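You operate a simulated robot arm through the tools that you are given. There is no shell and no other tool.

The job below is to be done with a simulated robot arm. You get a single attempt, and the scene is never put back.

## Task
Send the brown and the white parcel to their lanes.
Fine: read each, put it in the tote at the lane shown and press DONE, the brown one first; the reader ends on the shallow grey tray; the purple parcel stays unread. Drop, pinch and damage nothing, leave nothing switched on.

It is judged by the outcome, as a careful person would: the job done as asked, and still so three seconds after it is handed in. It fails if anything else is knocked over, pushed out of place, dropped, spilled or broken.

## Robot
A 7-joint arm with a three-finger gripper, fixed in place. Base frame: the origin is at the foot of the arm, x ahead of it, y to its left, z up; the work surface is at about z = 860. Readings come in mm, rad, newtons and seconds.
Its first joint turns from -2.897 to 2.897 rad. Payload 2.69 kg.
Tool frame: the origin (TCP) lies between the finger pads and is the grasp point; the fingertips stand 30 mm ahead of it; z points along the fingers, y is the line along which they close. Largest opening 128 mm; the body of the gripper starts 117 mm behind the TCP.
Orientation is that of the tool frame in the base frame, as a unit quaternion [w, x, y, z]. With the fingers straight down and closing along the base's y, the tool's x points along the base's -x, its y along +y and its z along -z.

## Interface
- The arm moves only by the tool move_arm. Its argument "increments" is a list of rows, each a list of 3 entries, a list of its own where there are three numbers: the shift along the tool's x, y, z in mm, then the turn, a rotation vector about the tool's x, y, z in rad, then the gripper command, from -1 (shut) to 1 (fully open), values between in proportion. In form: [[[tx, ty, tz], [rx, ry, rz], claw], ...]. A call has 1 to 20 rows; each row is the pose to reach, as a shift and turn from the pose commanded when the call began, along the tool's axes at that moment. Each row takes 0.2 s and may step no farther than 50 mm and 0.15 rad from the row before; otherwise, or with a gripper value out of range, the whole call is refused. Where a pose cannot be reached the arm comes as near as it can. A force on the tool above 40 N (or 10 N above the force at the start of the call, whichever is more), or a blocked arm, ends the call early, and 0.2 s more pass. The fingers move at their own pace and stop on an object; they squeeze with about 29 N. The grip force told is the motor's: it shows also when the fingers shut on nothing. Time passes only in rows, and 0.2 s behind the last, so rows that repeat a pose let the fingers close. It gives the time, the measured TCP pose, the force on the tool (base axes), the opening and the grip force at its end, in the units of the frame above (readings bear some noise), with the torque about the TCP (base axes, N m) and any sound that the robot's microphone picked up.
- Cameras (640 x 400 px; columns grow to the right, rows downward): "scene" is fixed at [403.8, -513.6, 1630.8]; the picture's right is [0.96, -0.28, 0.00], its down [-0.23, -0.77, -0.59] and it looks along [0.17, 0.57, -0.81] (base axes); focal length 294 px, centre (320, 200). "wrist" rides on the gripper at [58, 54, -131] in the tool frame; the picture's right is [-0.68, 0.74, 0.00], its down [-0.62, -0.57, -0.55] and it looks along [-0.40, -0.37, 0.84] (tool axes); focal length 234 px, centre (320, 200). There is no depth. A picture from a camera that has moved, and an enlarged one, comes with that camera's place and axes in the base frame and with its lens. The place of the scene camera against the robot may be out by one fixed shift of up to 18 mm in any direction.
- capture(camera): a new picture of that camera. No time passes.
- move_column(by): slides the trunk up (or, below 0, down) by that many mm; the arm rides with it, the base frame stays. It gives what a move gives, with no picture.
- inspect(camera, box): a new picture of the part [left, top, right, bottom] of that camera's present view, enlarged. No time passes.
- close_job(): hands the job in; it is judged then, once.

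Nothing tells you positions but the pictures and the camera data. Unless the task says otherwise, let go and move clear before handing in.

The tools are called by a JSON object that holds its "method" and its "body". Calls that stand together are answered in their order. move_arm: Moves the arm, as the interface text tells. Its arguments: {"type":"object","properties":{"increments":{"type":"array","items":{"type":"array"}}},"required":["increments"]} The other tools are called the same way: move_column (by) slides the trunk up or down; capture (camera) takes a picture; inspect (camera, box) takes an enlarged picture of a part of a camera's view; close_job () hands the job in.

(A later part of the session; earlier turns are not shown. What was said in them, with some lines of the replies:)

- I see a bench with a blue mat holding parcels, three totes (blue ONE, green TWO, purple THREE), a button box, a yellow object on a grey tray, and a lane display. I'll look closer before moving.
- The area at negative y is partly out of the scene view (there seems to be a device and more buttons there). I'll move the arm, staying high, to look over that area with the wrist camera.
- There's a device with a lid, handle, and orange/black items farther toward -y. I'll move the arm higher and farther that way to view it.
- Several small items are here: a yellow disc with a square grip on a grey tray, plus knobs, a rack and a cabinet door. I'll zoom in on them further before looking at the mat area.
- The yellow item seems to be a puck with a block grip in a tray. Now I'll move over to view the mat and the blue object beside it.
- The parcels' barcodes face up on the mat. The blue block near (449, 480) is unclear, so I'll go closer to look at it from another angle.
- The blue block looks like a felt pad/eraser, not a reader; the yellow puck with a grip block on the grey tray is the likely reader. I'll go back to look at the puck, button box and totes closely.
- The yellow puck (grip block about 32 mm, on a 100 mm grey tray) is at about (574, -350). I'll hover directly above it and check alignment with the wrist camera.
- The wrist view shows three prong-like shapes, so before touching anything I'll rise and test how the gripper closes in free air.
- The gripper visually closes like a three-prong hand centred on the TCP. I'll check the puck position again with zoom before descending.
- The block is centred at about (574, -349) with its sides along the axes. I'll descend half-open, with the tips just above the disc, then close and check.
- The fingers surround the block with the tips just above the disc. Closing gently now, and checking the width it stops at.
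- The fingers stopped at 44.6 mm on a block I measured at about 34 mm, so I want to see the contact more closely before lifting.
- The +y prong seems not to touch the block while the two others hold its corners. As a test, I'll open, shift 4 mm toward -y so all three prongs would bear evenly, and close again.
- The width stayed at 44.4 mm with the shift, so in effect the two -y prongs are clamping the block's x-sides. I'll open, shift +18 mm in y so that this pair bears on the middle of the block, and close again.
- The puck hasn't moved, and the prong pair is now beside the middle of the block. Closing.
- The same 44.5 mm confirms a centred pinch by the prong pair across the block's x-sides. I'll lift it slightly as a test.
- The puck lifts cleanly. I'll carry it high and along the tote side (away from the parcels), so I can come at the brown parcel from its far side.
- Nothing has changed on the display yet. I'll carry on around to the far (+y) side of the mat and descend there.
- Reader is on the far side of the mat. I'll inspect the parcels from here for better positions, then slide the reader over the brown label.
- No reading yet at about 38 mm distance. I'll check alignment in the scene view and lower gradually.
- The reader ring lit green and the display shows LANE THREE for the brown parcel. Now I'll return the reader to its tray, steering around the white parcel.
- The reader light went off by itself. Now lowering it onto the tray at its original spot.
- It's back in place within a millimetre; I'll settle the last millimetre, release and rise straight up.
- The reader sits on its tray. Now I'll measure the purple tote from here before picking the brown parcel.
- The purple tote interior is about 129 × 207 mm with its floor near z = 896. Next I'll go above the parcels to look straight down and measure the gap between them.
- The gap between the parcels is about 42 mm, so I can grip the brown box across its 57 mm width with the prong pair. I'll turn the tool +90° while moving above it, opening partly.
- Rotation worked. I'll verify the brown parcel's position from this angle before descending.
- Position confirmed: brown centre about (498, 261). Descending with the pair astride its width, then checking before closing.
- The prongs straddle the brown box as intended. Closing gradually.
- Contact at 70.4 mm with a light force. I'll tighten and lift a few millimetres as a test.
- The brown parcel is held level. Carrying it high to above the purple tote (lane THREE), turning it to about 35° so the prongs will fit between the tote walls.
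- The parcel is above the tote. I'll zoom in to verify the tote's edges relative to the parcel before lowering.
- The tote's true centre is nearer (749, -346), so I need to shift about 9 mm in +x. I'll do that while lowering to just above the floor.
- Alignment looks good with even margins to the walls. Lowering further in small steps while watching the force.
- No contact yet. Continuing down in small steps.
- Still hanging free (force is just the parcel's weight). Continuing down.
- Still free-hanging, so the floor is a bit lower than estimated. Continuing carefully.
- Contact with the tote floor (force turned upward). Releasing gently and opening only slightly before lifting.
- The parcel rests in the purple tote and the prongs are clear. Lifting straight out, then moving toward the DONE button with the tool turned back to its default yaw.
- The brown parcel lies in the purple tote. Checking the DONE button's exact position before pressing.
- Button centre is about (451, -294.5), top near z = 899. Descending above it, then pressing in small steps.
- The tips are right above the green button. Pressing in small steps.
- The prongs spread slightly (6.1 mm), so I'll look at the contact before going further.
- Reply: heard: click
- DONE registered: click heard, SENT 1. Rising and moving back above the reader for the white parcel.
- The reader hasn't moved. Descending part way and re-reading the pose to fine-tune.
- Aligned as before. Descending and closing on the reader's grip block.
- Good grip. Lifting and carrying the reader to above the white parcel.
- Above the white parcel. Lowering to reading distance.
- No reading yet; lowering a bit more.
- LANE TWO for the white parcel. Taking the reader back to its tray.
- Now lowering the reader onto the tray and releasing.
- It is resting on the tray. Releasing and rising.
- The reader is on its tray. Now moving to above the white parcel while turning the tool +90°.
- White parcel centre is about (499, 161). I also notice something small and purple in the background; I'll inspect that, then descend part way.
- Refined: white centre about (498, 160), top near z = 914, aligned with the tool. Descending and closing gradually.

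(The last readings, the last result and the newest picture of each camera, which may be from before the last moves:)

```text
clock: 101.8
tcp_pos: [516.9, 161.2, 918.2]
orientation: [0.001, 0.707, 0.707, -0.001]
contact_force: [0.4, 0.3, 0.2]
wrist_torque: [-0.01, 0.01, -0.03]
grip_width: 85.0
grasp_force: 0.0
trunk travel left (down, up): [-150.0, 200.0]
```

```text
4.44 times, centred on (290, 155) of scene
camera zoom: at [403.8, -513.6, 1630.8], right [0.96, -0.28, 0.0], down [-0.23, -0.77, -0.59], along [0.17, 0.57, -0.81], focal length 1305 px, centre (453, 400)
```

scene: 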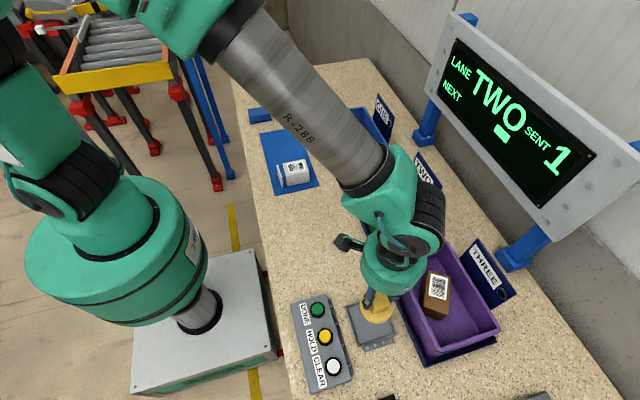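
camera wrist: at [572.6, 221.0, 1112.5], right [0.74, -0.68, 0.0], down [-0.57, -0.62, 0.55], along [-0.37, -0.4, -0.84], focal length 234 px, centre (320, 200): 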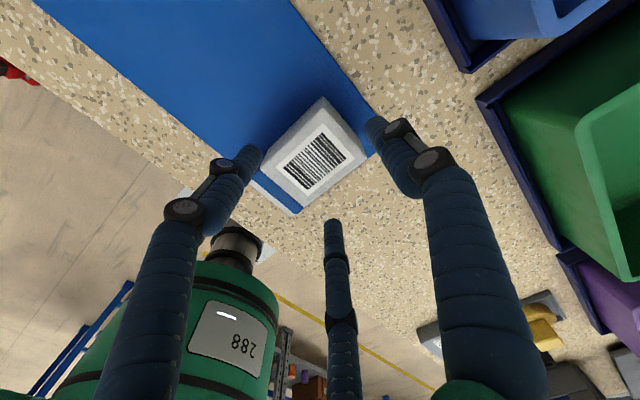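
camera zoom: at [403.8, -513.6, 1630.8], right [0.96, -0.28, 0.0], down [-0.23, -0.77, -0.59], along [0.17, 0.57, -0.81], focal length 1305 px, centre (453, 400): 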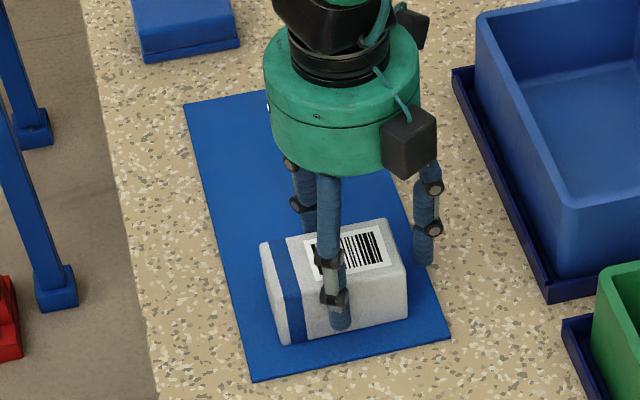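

Prongs straddle the white box. Closing in steps, tightening, and testing with a small lift.

{"method": "move_arm", "body": {"increments": [[[0, 0, 0], [0, 0, 0], 0.2], [[0, 0, 0], [0, 0, 0], 0.1], [[0, 0, 0], [0, 0, 0], 0.05], [[0, 0, 0], [0, 0, 0], -0.05], [[0, 0, 0], [0, 0, 0], -0.2], [[0, 0, 0], [0, 0, 0], -0.4], [[0, 0, 0], [0, 0, 0], -0.6], [[0, 0, 0], [0, 0, 0], -0.6]]}}

{"method": "inspect", "body": {"camera": "wrist", "box": [180, 80, 460, 300]}}

```text
clock: 103.6
tcp_pos: [518.2, 161.7, 918.0]
orientation: [-0.001, 0.707, 0.707, 0.0]
contact_force: [-3.0, -1.5, 3.7]
wrist_torque: [-0.05, 0.2, 0.0]
grip_width: 70.1
grasp_force: 29.4
trunk travel left (down, up): [-150.0, 200.0]
```

```text
1.82 times, centred on (320, 190) of wrist
camera zoom: at [571.7, 219.3, 1049.9], right [0.74, -0.68, 0.0], down [-0.57, -0.62, 0.55], along [-0.37, -0.4, -0.84], focal length 426 px, centre (320, 218)
```

zoom: 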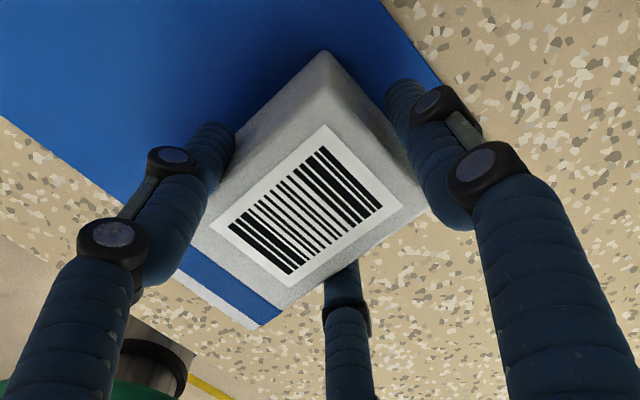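

{"method": "move_arm", "body": {"increments": [[[0, 0, -3], [0, 0, 0], -0.6], [[0, 0, -8], [0, 0, 0], -0.6], [[0, 0, -14], [0, 0, 0], -0.6], [[0, 0, -14], [0, 0, 0], -0.6]]}}

{"method": "inspect", "body": {"camera": "scene", "box": [250, 110, 330, 200]}}

{"method": "inspect", "body": {"camera": "scene", "box": [340, 140, 450, 260]}}

```text
clock: 104.6
tcp_pos: [518.2, 160.6, 932.3]
orientation: [0.0, 0.707, 0.707, 0.0]
contact_force: [-0.4, -0.2, -2.1]
wrist_torque: [-0.01, -0.04, 0.0]
grip_width: 70.0
grasp_force: 29.1
trunk travel left (down, up): [-150.0, 200.0]
```

```text
4.44 times, centred on (290, 155) of scene
camera zoom: at [403.8, -513.6, 1630.8], right [0.96, -0.28, 0.0], down [-0.23, -0.77, -0.59], along [0.17, 0.57, -0.81], focal length 1305 px, centre (453, 400)
```

zoom: 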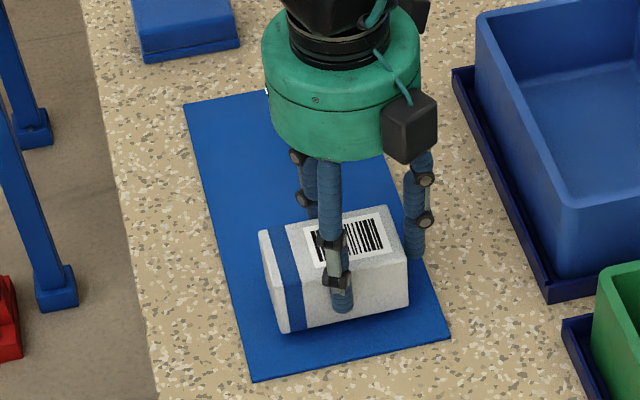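

```text
3.33 times, centred on (395, 200) of scene
camera zoom: at [403.8, -513.6, 1630.8], right [0.96, -0.28, 0.0], down [-0.23, -0.77, -0.59], along [0.17, 0.57, -0.81], focal length 979 px, centre (70, 200)
```

zoom: 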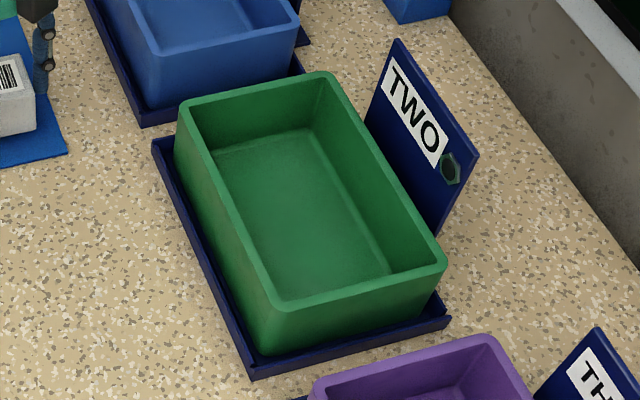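

White parcel lifted cleanly. Raising it and moving over the green tote (lane TWO), turning to about 35° again.

{"method": "move_arm", "body": {"increments": [[[0, 0, -35], [0, 0, 0], -0.6], [[0, 0, -75], [0, 0, 0], -0.6], [[0, 0, -120], [0, 0, 0], -0.6], [[0, 0, -165], [0, 0, 0], -0.6], [[0, 0, -205], [0, 0, 0], -0.6], [[-12, 15, -217], [0, 0, -0.06], -0.6], [[-36, 45, -217], [0, 0, -0.18], -0.6], [[-60, 75, -217], [0, 0, -0.3], -0.6], [[-84, 105, -217], [0, 0, -0.42], -0.6], [[-108, 135, -217], [0, 0, -0.54], -0.6], [[-132, 165, -217], [0, 0, -0.66], -0.6], [[-156, 195, -217], [0, 0, -0.78], -0.6], [[-178, 222, -217], [0, 0, -0.89], -0.6], [[-190, 237, -217], [0, 0, -0.96], -0.6], [[-190, 237, -217], [0, 0, -0.96], -0.6]]}}

{"method": "capture", "body": {"camera": "wrist"}}

{"method": "inspect", "body": {"camera": "wrist", "box": [240, 0, 440, 160]}}

{"method": "capture", "body": {"camera": "scene"}}

```text
clock: 107.8
tcp_pos: [756.2, -31.0, 1148.6]
orientation: [0.0, 0.3, 0.954, 0.001]
contact_force: [0.2, -1.0, -1.4]
wrist_torque: [0.01, -0.04, 0.01]
grip_width: 70.1
grasp_force: 28.8
trunk travel left (down, up): [-150.0, 200.0]
```

```text
taken
camera wrist: at [740.3, 46.6, 1279.7], right [0.98, 0.22, 0.0], down [0.18, -0.82, 0.55], along [0.12, -0.54, -0.84], focal length 234 px, centre (320, 200)
```

wrist: 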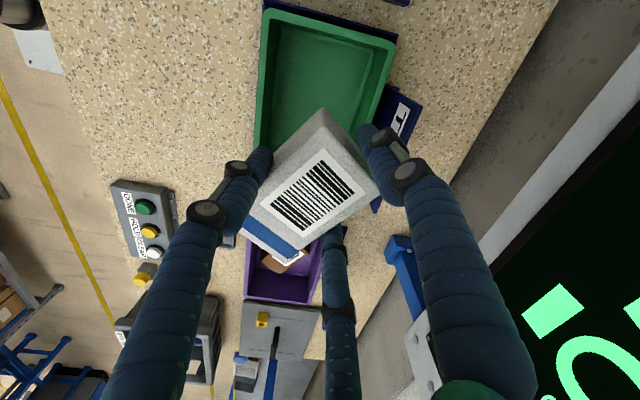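

```text
2.50 times, centred on (340, 80) of wrist
camera zoom: at [740.3, 46.6, 1279.7], right [0.98, 0.22, 0.0], down [0.18, -0.82, 0.55], along [0.12, -0.54, -0.84], focal length 585 px, centre (270, 500)
```

zoom: 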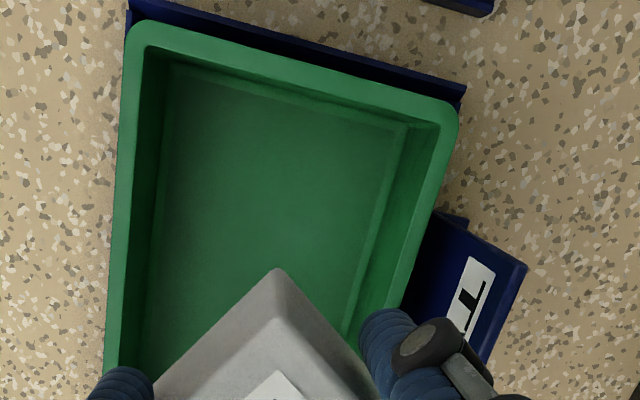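

```text
taken
```

scene: 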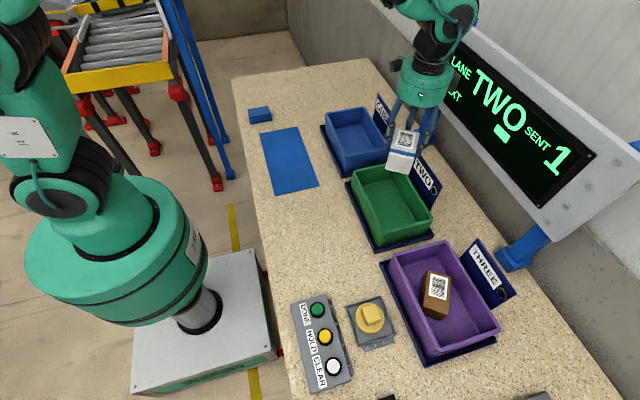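

The green tote's centre is about (748, -47). I'll shift slightly and lower the parcel into it.

{"method": "move_arm", "body": {"increments": [[[-1.4, 3.8, 10], [0, 0, 0], -0.6], [[-1.4, 3.8, 50], [0, 0, 0], -0.6], [[-1.4, 3.8, 90], [0, 0, 0], -0.6], [[-1.4, 3.8, 125], [0, 0, 0], -0.6], [[-1.4, 3.8, 155], [0, 0, 0], -0.6], [[-1.4, 3.8, 170], [0, 0, 0], -0.6], [[-1.4, 3.8, 170], [0, 0, 0], -0.6]]}}

{"method": "capture", "body": {"camera": "wrist"}}

{"method": "inspect", "body": {"camera": "scene", "box": [340, 140, 460, 260]}}

```text
clock: 109.4
tcp_pos: [759.0, -25.5, 978.7]
orientation: [0.0, 0.301, 0.954, 0.001]
contact_force: [0.4, 0.6, -2.0]
wrist_torque: [0.01, -0.01, 0.04]
grip_width: 70.5
grasp_force: 28.5
trunk travel left (down, up): [-150.0, 200.0]
```

```text
taken
camera wrist: at [742.5, 52.3, 1108.8], right [0.98, 0.22, 0.0], down [0.18, -0.82, 0.55], along [0.12, -0.54, -0.84], focal length 234 px, centre (320, 200)
```

wrist: 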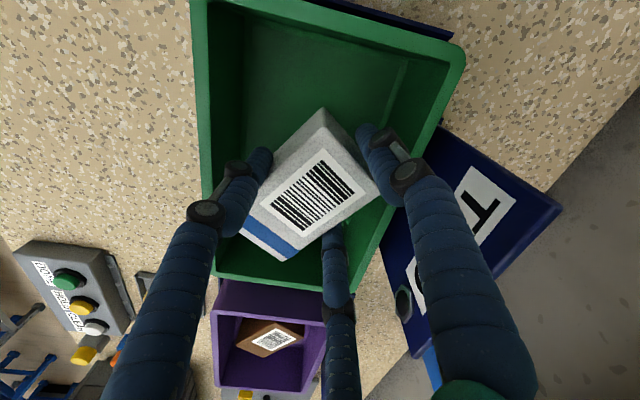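

```text
3.33 times, centred on (400, 200) of scene
camera zoom: at [403.8, -513.6, 1630.8], right [0.96, -0.28, 0.0], down [-0.23, -0.77, -0.59], along [0.17, 0.57, -0.81], focal length 979 px, centre (53, 200)
```

zoom: 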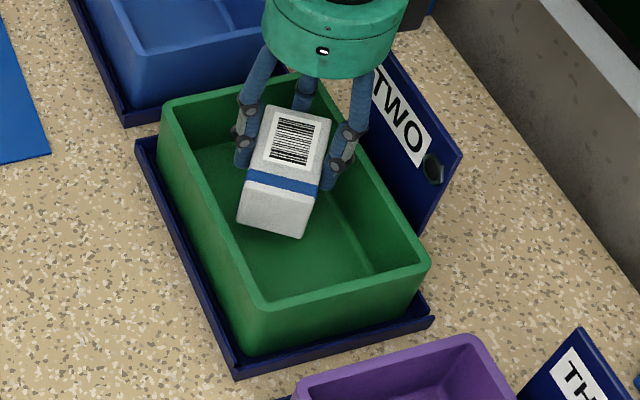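

Centred well. Continuing to lower to just above the floor.

{"method": "move_arm", "body": {"increments": [[[0, 0, 15], [0, 0, 0], -0.6], [[0, 0, 28], [0, 0, 0], -0.6], [[0, 0, 38], [0, 0, 0], -0.6], [[0, 0, 45], [0, 0, 0], -0.6], [[0, 0, 48], [0, 0, 0], -0.6], [[0, 0, 48], [0, 0, 0], -0.6]]}}

{"method": "capture", "body": {"camera": "wrist"}}

{"method": "inspect", "body": {"camera": "scene", "box": [340, 140, 460, 260]}}

```text
clock: 110.8
tcp_pos: [760.2, -26.6, 931.2]
orientation: [0.0, 0.301, 0.954, 0.0]
contact_force: [0.4, 0.0, -2.0]
wrist_torque: [0.04, 0.0, -0.02]
grip_width: 70.2
grasp_force: 28.9
trunk travel left (down, up): [-150.0, 200.0]
```

```text
taken
camera wrist: at [743.4, 50.8, 1062.1], right [0.98, 0.22, 0.0], down [0.18, -0.82, 0.55], along [0.12, -0.54, -0.84], focal length 234 px, centre (320, 200)
```

wrist: 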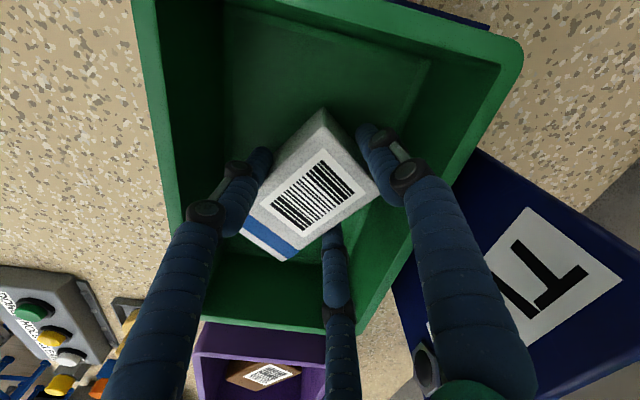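

```text
3.33 times, centred on (400, 200) of scene
camera zoom: at [403.8, -513.6, 1630.8], right [0.96, -0.28, 0.0], down [-0.23, -0.77, -0.59], along [0.17, 0.57, -0.81], focal length 979 px, centre (53, 200)
```

zoom: 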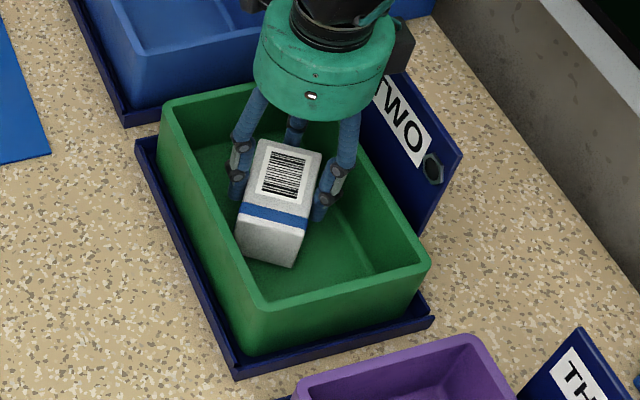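

{"method": "move_arm", "body": {"increments": [[[0, 0, 2], [0, 0, 0], -0.6], [[0, 0, 4], [0, 0, 0], -0.6], [[0, 0, 4], [0, 0, 0], -0.6]]}}

```text
clock: 111.6
tcp_pos: [758.8, -27.0, 928.1]
orientation: [0.0, 0.3, 0.954, 0.0]
contact_force: [-0.2, 0.5, -1.6]
wrist_torque: [0.03, -0.01, 0.0]
grip_width: 70.4
grasp_force: 29.4
trunk travel left (down, up): [-150.0, 200.0]
```

{"method": "move_arm", "body": {"increments": [[[0, 0, 1.2], [0, 0, 0], -0.6], [[0, 0, 2], [0, 0, 0], -0.6], [[0, 0, 2], [0, 0, 0], -0.6]]}}

```text
clock: 112.4
tcp_pos: [759.2, -27.3, 925.9]
orientation: [0.0, 0.3, 0.954, 0.0]
contact_force: [0.2, -0.8, -2.5]
wrist_torque: [0.01, -0.03, 0.01]
grip_width: 70.0
grasp_force: 29.1
trunk travel left (down, up): [-150.0, 200.0]
```

{"method": "move_arm", "body": {"increments": [[[0, 0, 0.8], [0, 0, 0], -0.6], [[0, 0, 1.5], [0, 0, 0], -0.6], [[0, 0, 1.5], [0, 0, 0], -0.6]]}}

```text
clock: 113.2
tcp_pos: [758.5, -27.9, 923.8]
orientation: [0.001, 0.301, 0.954, 0.0]
contact_force: [0.1, -0.2, -1.7]
wrist_torque: [0.04, 0.01, 0.01]
grip_width: 69.7
grasp_force: 29.1
trunk travel left (down, up): [-150.0, 200.0]
```

{"method": "move_arm", "body": {"increments": [[[0, 0, 0.6], [0, 0, 0], -0.6], [[0, 0, 1.2], [0, 0, 0], -0.6], [[0, 0, 1.2], [0, 0, 0], -0.6]]}}

```text
clock: 114.0
tcp_pos: [760.1, -27.2, 923.9]
orientation: [0.0, 0.301, 0.954, 0.0]
contact_force: [0.4, -0.6, -1.6]
wrist_torque: [0.02, 0.01, -0.01]
grip_width: 69.9
grasp_force: 29.1
trunk travel left (down, up): [-150.0, 200.0]
```

{"method": "move_arm", "body": {"increments": [[[0, 0, 0.6], [0, 0, 0], -0.6], [[0, 0, 1.2], [0, 0, 0], -0.6], [[0, 0, 1.2], [0, 0, 0], -0.6]]}}

```text
clock: 114.8
tcp_pos: [759.2, -27.2, 922.7]
orientation: [0.002, 0.301, 0.954, 0.0]
contact_force: [-0.1, 3.6, 11.5]
wrist_torque: [-0.06, 0.38, -0.07]
grip_width: 70.2
grasp_force: 28.6
trunk travel left (down, up): [-150.0, 200.0]
```

Floor contact reached. Releasing gently with a small opening.

{"method": "move_arm", "body": {"increments": [[[0, 0, -0.7], [0, 0, 0], -0.2], [[0, 0, -0.7], [0, 0, 0], 0.05], [[0, 0, -0.7], [0, 0, 0], 0.2], [[0, 0, -0.7], [0, 0, 0], 0.25], [[0, 0, -0.7], [0, 0, 0], 0.25]]}}

{"method": "capture", "body": {"camera": "wrist"}}

{"method": "inspect", "body": {"camera": "scene", "box": [340, 140, 460, 260]}}

```text
clock: 116.0
tcp_pos: [758.4, -27.7, 923.4]
orientation: [0.0, 0.3, 0.954, 0.0]
contact_force: [-0.2, 0.1, -0.2]
wrist_torque: [0.01, 0.0, -0.01]
grip_width: 79.9
grasp_force: 0.1
trunk travel left (down, up): [-150.0, 200.0]
```

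```text
taken
camera wrist: at [742.0, 50.2, 1054.2], right [0.98, 0.22, 0.0], down [0.18, -0.82, 0.55], along [0.12, -0.54, -0.84], focal length 234 px, centre (320, 200)
```

wrist: 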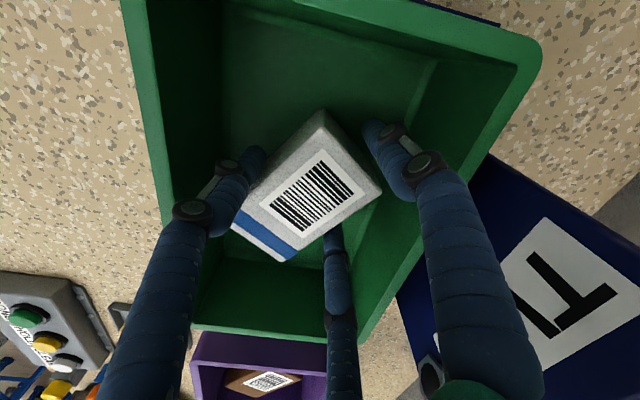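

```text
3.33 times, centred on (400, 200) of scene
camera zoom: at [403.8, -513.6, 1630.8], right [0.96, -0.28, 0.0], down [-0.23, -0.77, -0.59], along [0.17, 0.57, -0.81], focal length 979 px, centre (53, 200)
```

zoom: 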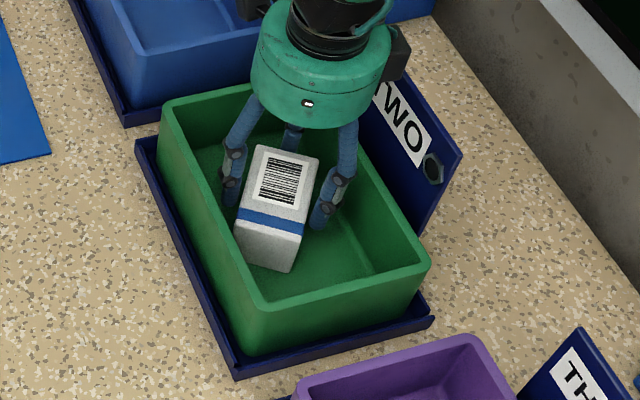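

White parcel is in the green tote. Lifting out and heading to the DONE button with the gripper closed.

{"method": "move_arm", "body": {"increments": [[[0, 0, -8], [0, 0, 0], 0.25], [[0, 0, -20], [0, 0, 0], 0.25], [[0, 0, -50], [0, 0, 0], 0.25], [[0, 0, -90], [0, 0, 0], 0.25], [[0, 0, -135], [0, 0, 0], 0.25], [[0, 0, -177], [0, 0, 0], 0.25], [[9.9, -39.6, -177], [0, 0, -0.061], 0], [[19.9, -79.2, -177], [0, 0, -0.122], -0.5], [[29.8, -118.8, -177], [0, 0, -0.183], -1], [[39.7, -158.4, -177], [0, 0, -0.244], -1], [[49.6, -198, -177], [0, 0, -0.305], -1], [[59.6, -237.6, -177], [0, 0, -0.366], -1], [[69.5, -277.2, -177], [0, 0, -0.427], -1], [[79.4, -316.8, -177], [0, 0, -0.488], -1], [[89.4, -356.4, -177], [0, 0, -0.549], -1], [[99.3, -396, -177], [0, 0, -0.611], -1], [[99.3, -396, -177], [0, 0, -0.611], -1]]}}

{"method": "capture", "body": {"camera": "scene"}}

{"method": "inspect", "body": {"camera": "wrist", "box": [260, 60, 380, 180]}}

```text
clock: 119.6
tcp_pos: [449.3, -294.3, 1099.3]
orientation: [0.0, -0.001, 1.0, 0.0]
contact_force: [0.1, 0.6, -0.1]
wrist_torque: [0.04, -0.05, 0.0]
grip_width: 2.0
grasp_force: 28.9
trunk travel left (down, up): [-150.0, 200.0]
```

```text
taken
```

scene: 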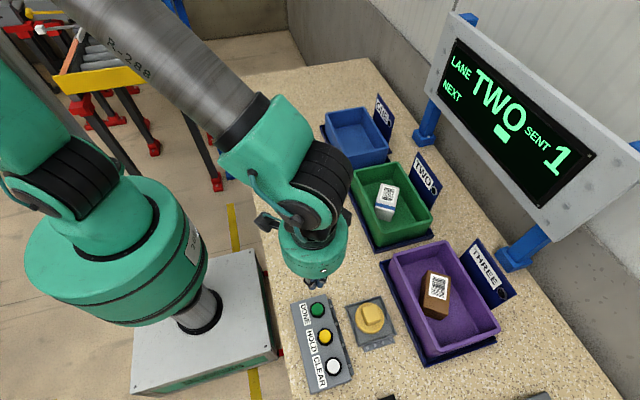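

```text
3.33 times, centred on (320, 120) of wrist
camera zoom: at [391.9, -240.9, 1229.9], right [0.68, 0.74, 0.0], down [0.62, -0.56, 0.55], along [0.4, -0.37, -0.84], focal length 781 px, centre (320, 467)
```

zoom: 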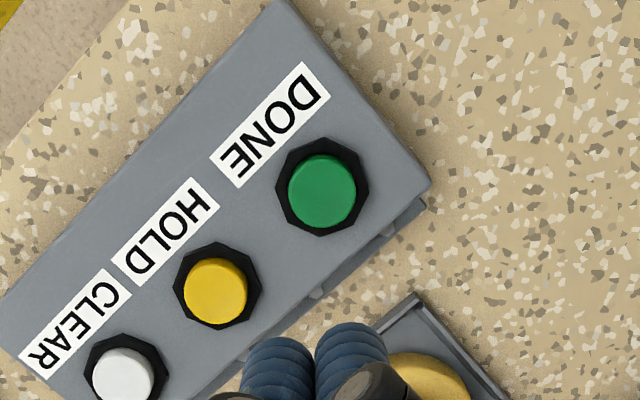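

Same alignment as for the first press. Descending over DONE.

{"method": "move_arm", "body": {"increments": [[[-1.5, -0.8, 45], [0, 0, 0], -1], [[-1.5, -0.8, 90], [0, 0, 0], -1], [[-1.5, -0.8, 130], [0, 0, 0], -1], [[-1.5, -0.8, 155], [0, 0, 0], -1], [[-1.5, -0.8, 165], [0, 0, 0], -1], [[-1.5, -0.8, 165], [0, 0, 0], -1]]}}

{"method": "inspect", "body": {"camera": "wrist", "box": [260, 120, 380, 240]}}

```text
clock: 121.0
tcp_pos: [452.5, -294.8, 935.0]
orientation: [0.0, 0.0, 1.0, 0.0]
contact_force: [-0.2, -0.4, -0.3]
wrist_torque: [-0.01, 0.01, -0.01]
grip_width: 2.2
grasp_force: 28.6
trunk travel left (down, up): [-150.0, 200.0]
```

```text
3.33 times, centred on (320, 180) of wrist
camera zoom: at [394.2, -241.4, 1065.8], right [0.68, 0.74, 0.0], down [0.62, -0.57, 0.55], along [0.4, -0.37, -0.84], focal length 781 px, centre (320, 267)
```

zoom: 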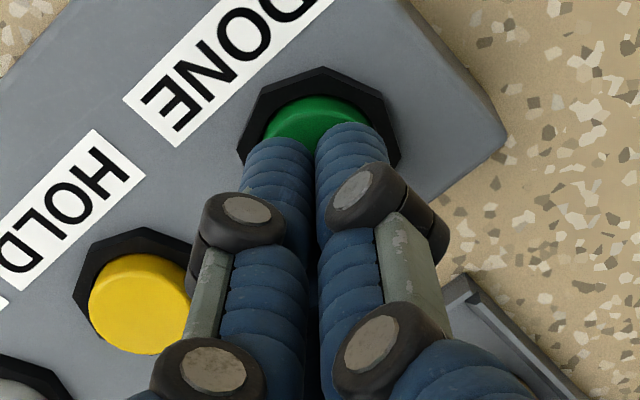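

{"method": "move_arm", "body": {"increments": [[[0, 0, 3], [0, 0, 0], -1], [[0, 0, 6], [0, 0, 0], -1], [[0, 0, 8], [0, 0, 0], -1]]}}

{"method": "inspect", "body": {"camera": "scene", "box": [420, 20, 620, 200]}}

```text
clock: 121.8
tcp_pos: [452.4, -295.4, 925.9]
orientation: [0.0, -0.001, 1.0, 0.001]
contact_force: [-0.1, 0.4, 0.7]
wrist_torque: [0.02, -0.01, -0.02]
grip_width: 6.2
grasp_force: 31.5
trunk travel left (down, up): [-150.0, 200.0]
```

```text
2.22 times, centred on (520, 110) of scene
camera zoom: at [403.8, -513.6, 1630.8], right [0.96, -0.28, 0.0], down [-0.23, -0.77, -0.59], along [0.17, 0.57, -0.81], focal length 653 px, centre (-124, 400)
```

zoom: 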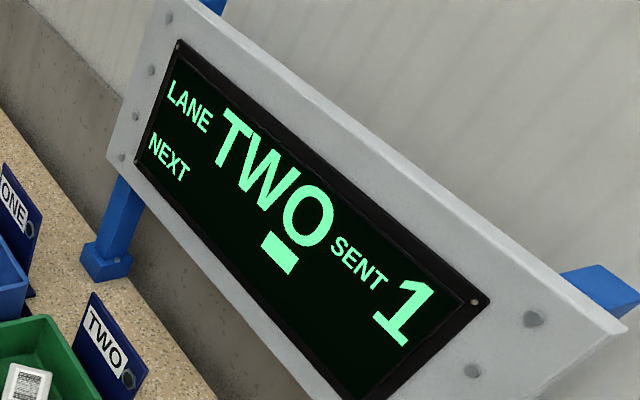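

{"method": "move_arm", "body": {"increments": [[[0, 0, 1], [0, 0, 0], -1], [[0, 0, 2], [0, 0, 0], -1]]}}

{"method": "inspect", "body": {"camera": "scene", "box": [420, 20, 620, 200]}}

```text
clock: 122.4
tcp_pos: [452.4, -296.5, 924.6]
orientation: [0.0, 0.001, 1.0, 0.0]
contact_force: [0.2, 1.3, 2.5]
wrist_torque: [0.05, -0.01, 0.01]
grip_width: 5.8
grasp_force: 31.5
trunk travel left (down, up): [-150.0, 200.0]
heard: click
```

```text
2.22 times, centred on (520, 110) of scene
camera zoom: at [403.8, -513.6, 1630.8], right [0.96, -0.28, 0.0], down [-0.23, -0.77, -0.59], along [0.17, 0.57, -0.81], focal length 653 px, centre (-124, 400)
```

zoom: 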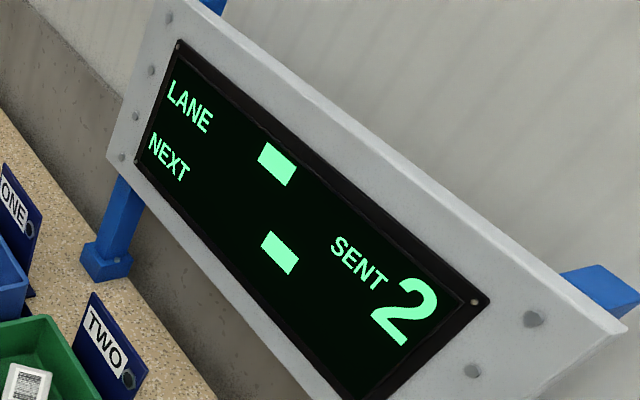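

DONE registered again: SENT 2 and the display is blank. Rising clear and checking the whole scene.

{"method": "move_arm", "body": {"increments": [[[0, 0, -15], [0, 0, 0], -1], [[0, 0, -60], [0, 0, 0], -1], [[0, 0, -105], [0, 0, 0], -1], [[0, 0, -150], [0, 0, 0], -1], [[0, 0, -195], [0, 0, 0], -0.5], [[0, 40, -235], [0, 0, 0], 0], [[0, 85, -255], [0, 0, 0], 0], [[0, 130, -255], [0, 0, 0], 0], [[0, 175, -255], [0, 0, 0], 0], [[0, 220, -255], [0, 0, 0], 0], [[0, 265, -255], [0, 0, 0], 0], [[0, 300, -255], [0, 0, 0], 0], [[0, 300, -255], [0, 0, 0], 0]]}}

{"method": "capture", "body": {"camera": "scene"}}

{"method": "capture", "body": {"camera": "wrist"}}

{"method": "inspect", "body": {"camera": "scene", "box": [280, 270, 430, 400]}}

{"method": "inspect", "body": {"camera": "scene", "box": [340, 150, 510, 370]}}

```text
refused: row 6 steps farther than a row can; nothing moved
```

```text
taken
```

scene: 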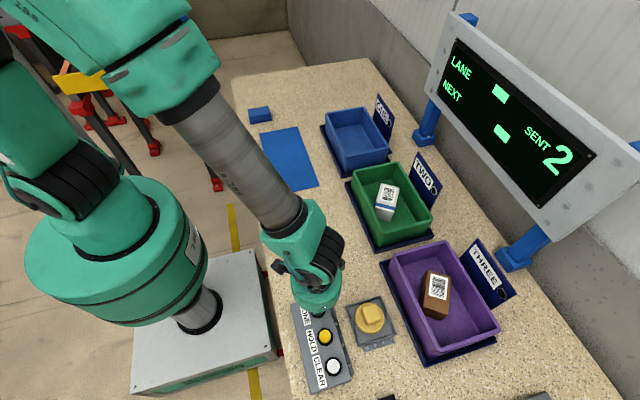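

```text
taken
camera wrist: at [394.0, -242.0, 1056.0], right [0.68, 0.74, 0.0], down [0.62, -0.57, 0.55], along [0.4, -0.37, -0.84], focal length 234 px, centre (320, 200)
```

wrist: 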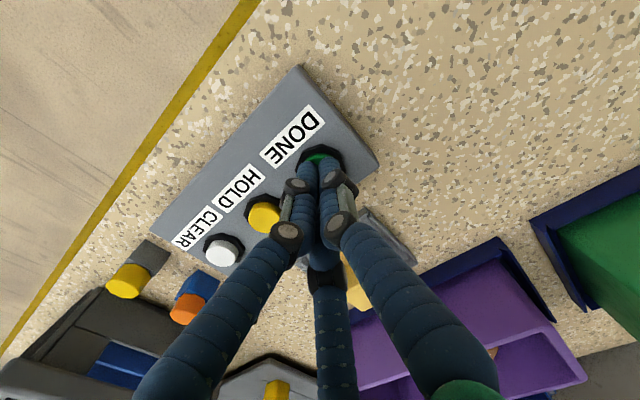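

```text
3.08 times, centred on (355, 335) of scene
camera zoom: at [403.8, -513.6, 1630.8], right [0.96, -0.28, 0.0], down [-0.23, -0.77, -0.59], along [0.17, 0.57, -0.81], focal length 904 px, centre (212, -215)
```

zoom: 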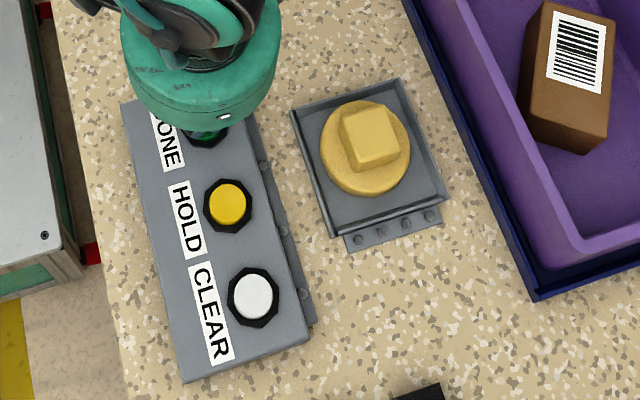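

```text
1.82 times, centred on (425, 260) of scene
camera zoom: at [403.8, -513.6, 1630.8], right [0.96, -0.28, 0.0], down [-0.23, -0.77, -0.59], along [0.17, 0.57, -0.81], focal length 534 px, centre (129, 91)
```

zoom: 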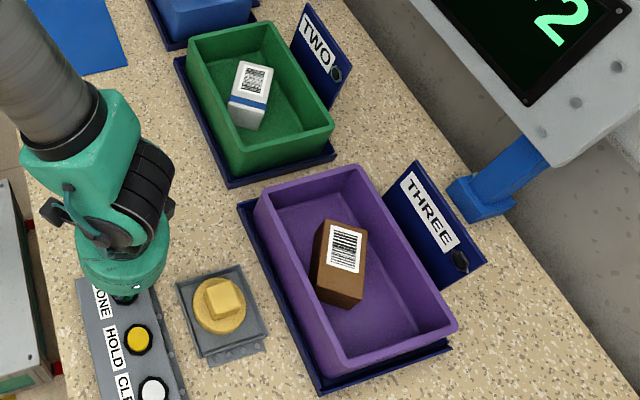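

That move was refused (one step too long); the arm is still resting on the button. I'll rise straight up with shorter steps.

{"method": "move_arm", "body": {"increments": [[[0, 0, -15], [0, 0, 0], -1], [[0, 0, -55], [0, 0, 0], -1], [[0, 0, -95], [0, 0, 0], -1], [[0, 0, -135], [0, 0, 0], -1], [[0, 0, -175], [0, 0, 0], -0.5], [[0, 0, -215], [0, 0, 0], 0], [[0, 25, -245], [0, 0, 0], 0], [[0, 65, -250], [0, 0, 0], 0], [[0, 105, -250], [0, 0, 0], 0], [[0, 145, -250], [0, 0, 0], 0], [[0, 185, -250], [0, 0, 0], 0], [[0, 225, -250], [0, 0, 0], 0], [[0, 225, -250], [0, 0, 0], 0]]}}

{"method": "capture", "body": {"camera": "scene"}}

{"method": "capture", "body": {"camera": "wrist"}}

{"method": "inspect", "body": {"camera": "scene", "box": [280, 270, 430, 400]}}

{"method": "inspect", "body": {"camera": "scene", "box": [340, 150, 510, 370]}}

```text
clock: 125.2
tcp_pos: [452.2, -70.9, 1174.7]
orientation: [-0.001, 0.0, 1.0, 0.0]
contact_force: [0.5, 0.6, -0.3]
wrist_torque: [-0.06, 0.02, 0.01]
grip_width: 64.1
grasp_force: 0.1
trunk travel left (down, up): [-150.0, 200.0]
```

```text
taken
```

scene: 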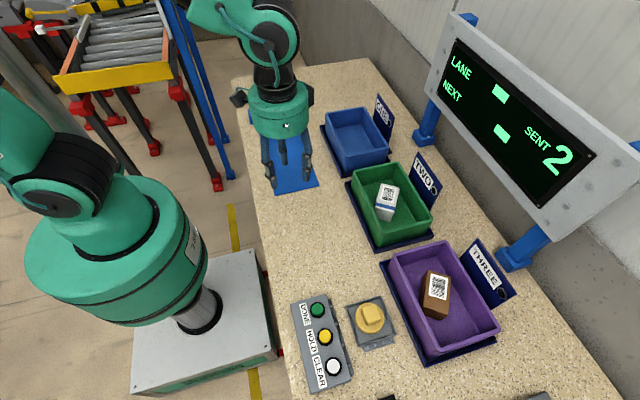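

```text
taken
camera wrist: at [394.7, -16.2, 1305.9], right [0.68, 0.74, 0.0], down [0.62, -0.57, 0.55], along [0.4, -0.37, -0.84], focal length 234 px, centre (320, 200)
```

wrist: 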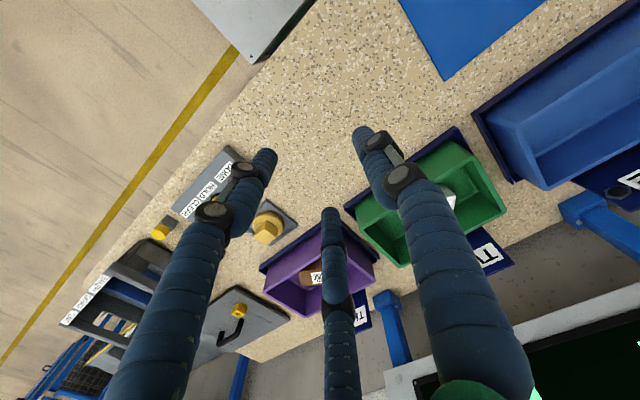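

```text
3.08 times, centred on (355, 335) of scene
camera zoom: at [403.8, -513.6, 1630.8], right [0.96, -0.28, 0.0], down [-0.23, -0.77, -0.59], along [0.17, 0.57, -0.81], focal length 904 px, centre (212, -215)
```

zoom: 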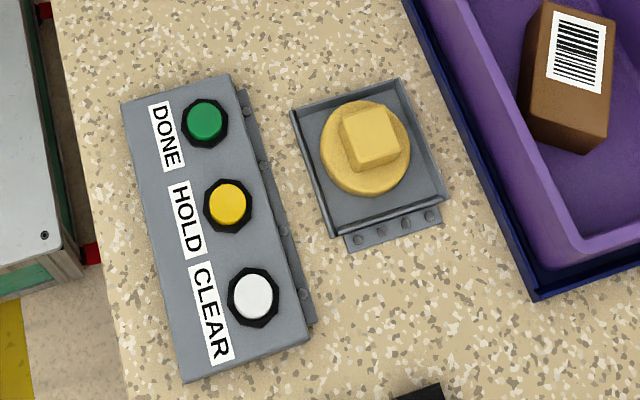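

```text
1.82 times, centred on (425, 260) of scene
camera zoom: at [403.8, -513.6, 1630.8], right [0.96, -0.28, 0.0], down [-0.23, -0.77, -0.59], along [0.17, 0.57, -0.81], focal length 534 px, centre (129, 91)
```

zoom: 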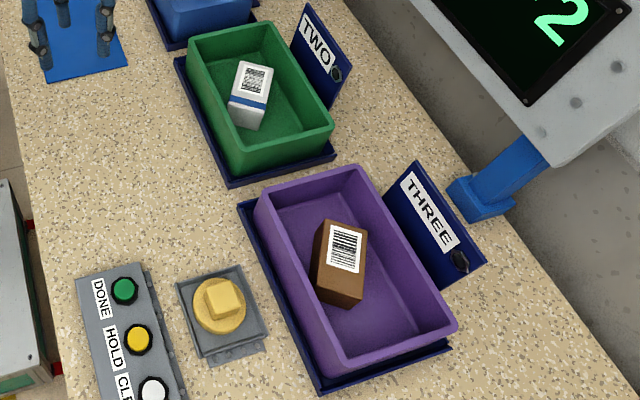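

Brown lies in tote THREE, white in tote TWO, SENT reads 2, the reader rests unlit on the shallow grey tray, and the arm is clear with an empty gripper. Nothing else has been disturbed, so I'm handing in the job.

{"method": "close_job", "body": {}}

```text
The job is handed in.
```

I read both parcels, put each in its lane and pressed DONE after each. I've handed the job in; no verdict has come back yet.

| Parcel | Lane shown | Where it is now | SENT after DONE |
|---|---|---|---|
| Brown (first) | THREE | purple tote | 1 |
| White | TWO | green tote | 2 |

- **Reader:** it is back on the shallow grey tray with its light off.
- **Display:** LANE and NEXT are both blank. I pressed neither HOLD nor CLEAR.
- **Purple parcel:** I never saw one on the bench, so only the brown and white parcels were read.
- **Placement:** both parcels lie flat at an angle in their totes, because the fingers needed room between the walls.
- **Gripper:** it closed with three prongs rather than the two fingers described. I tested it on the reader before lifting anything, and nothing slipped or dropped.
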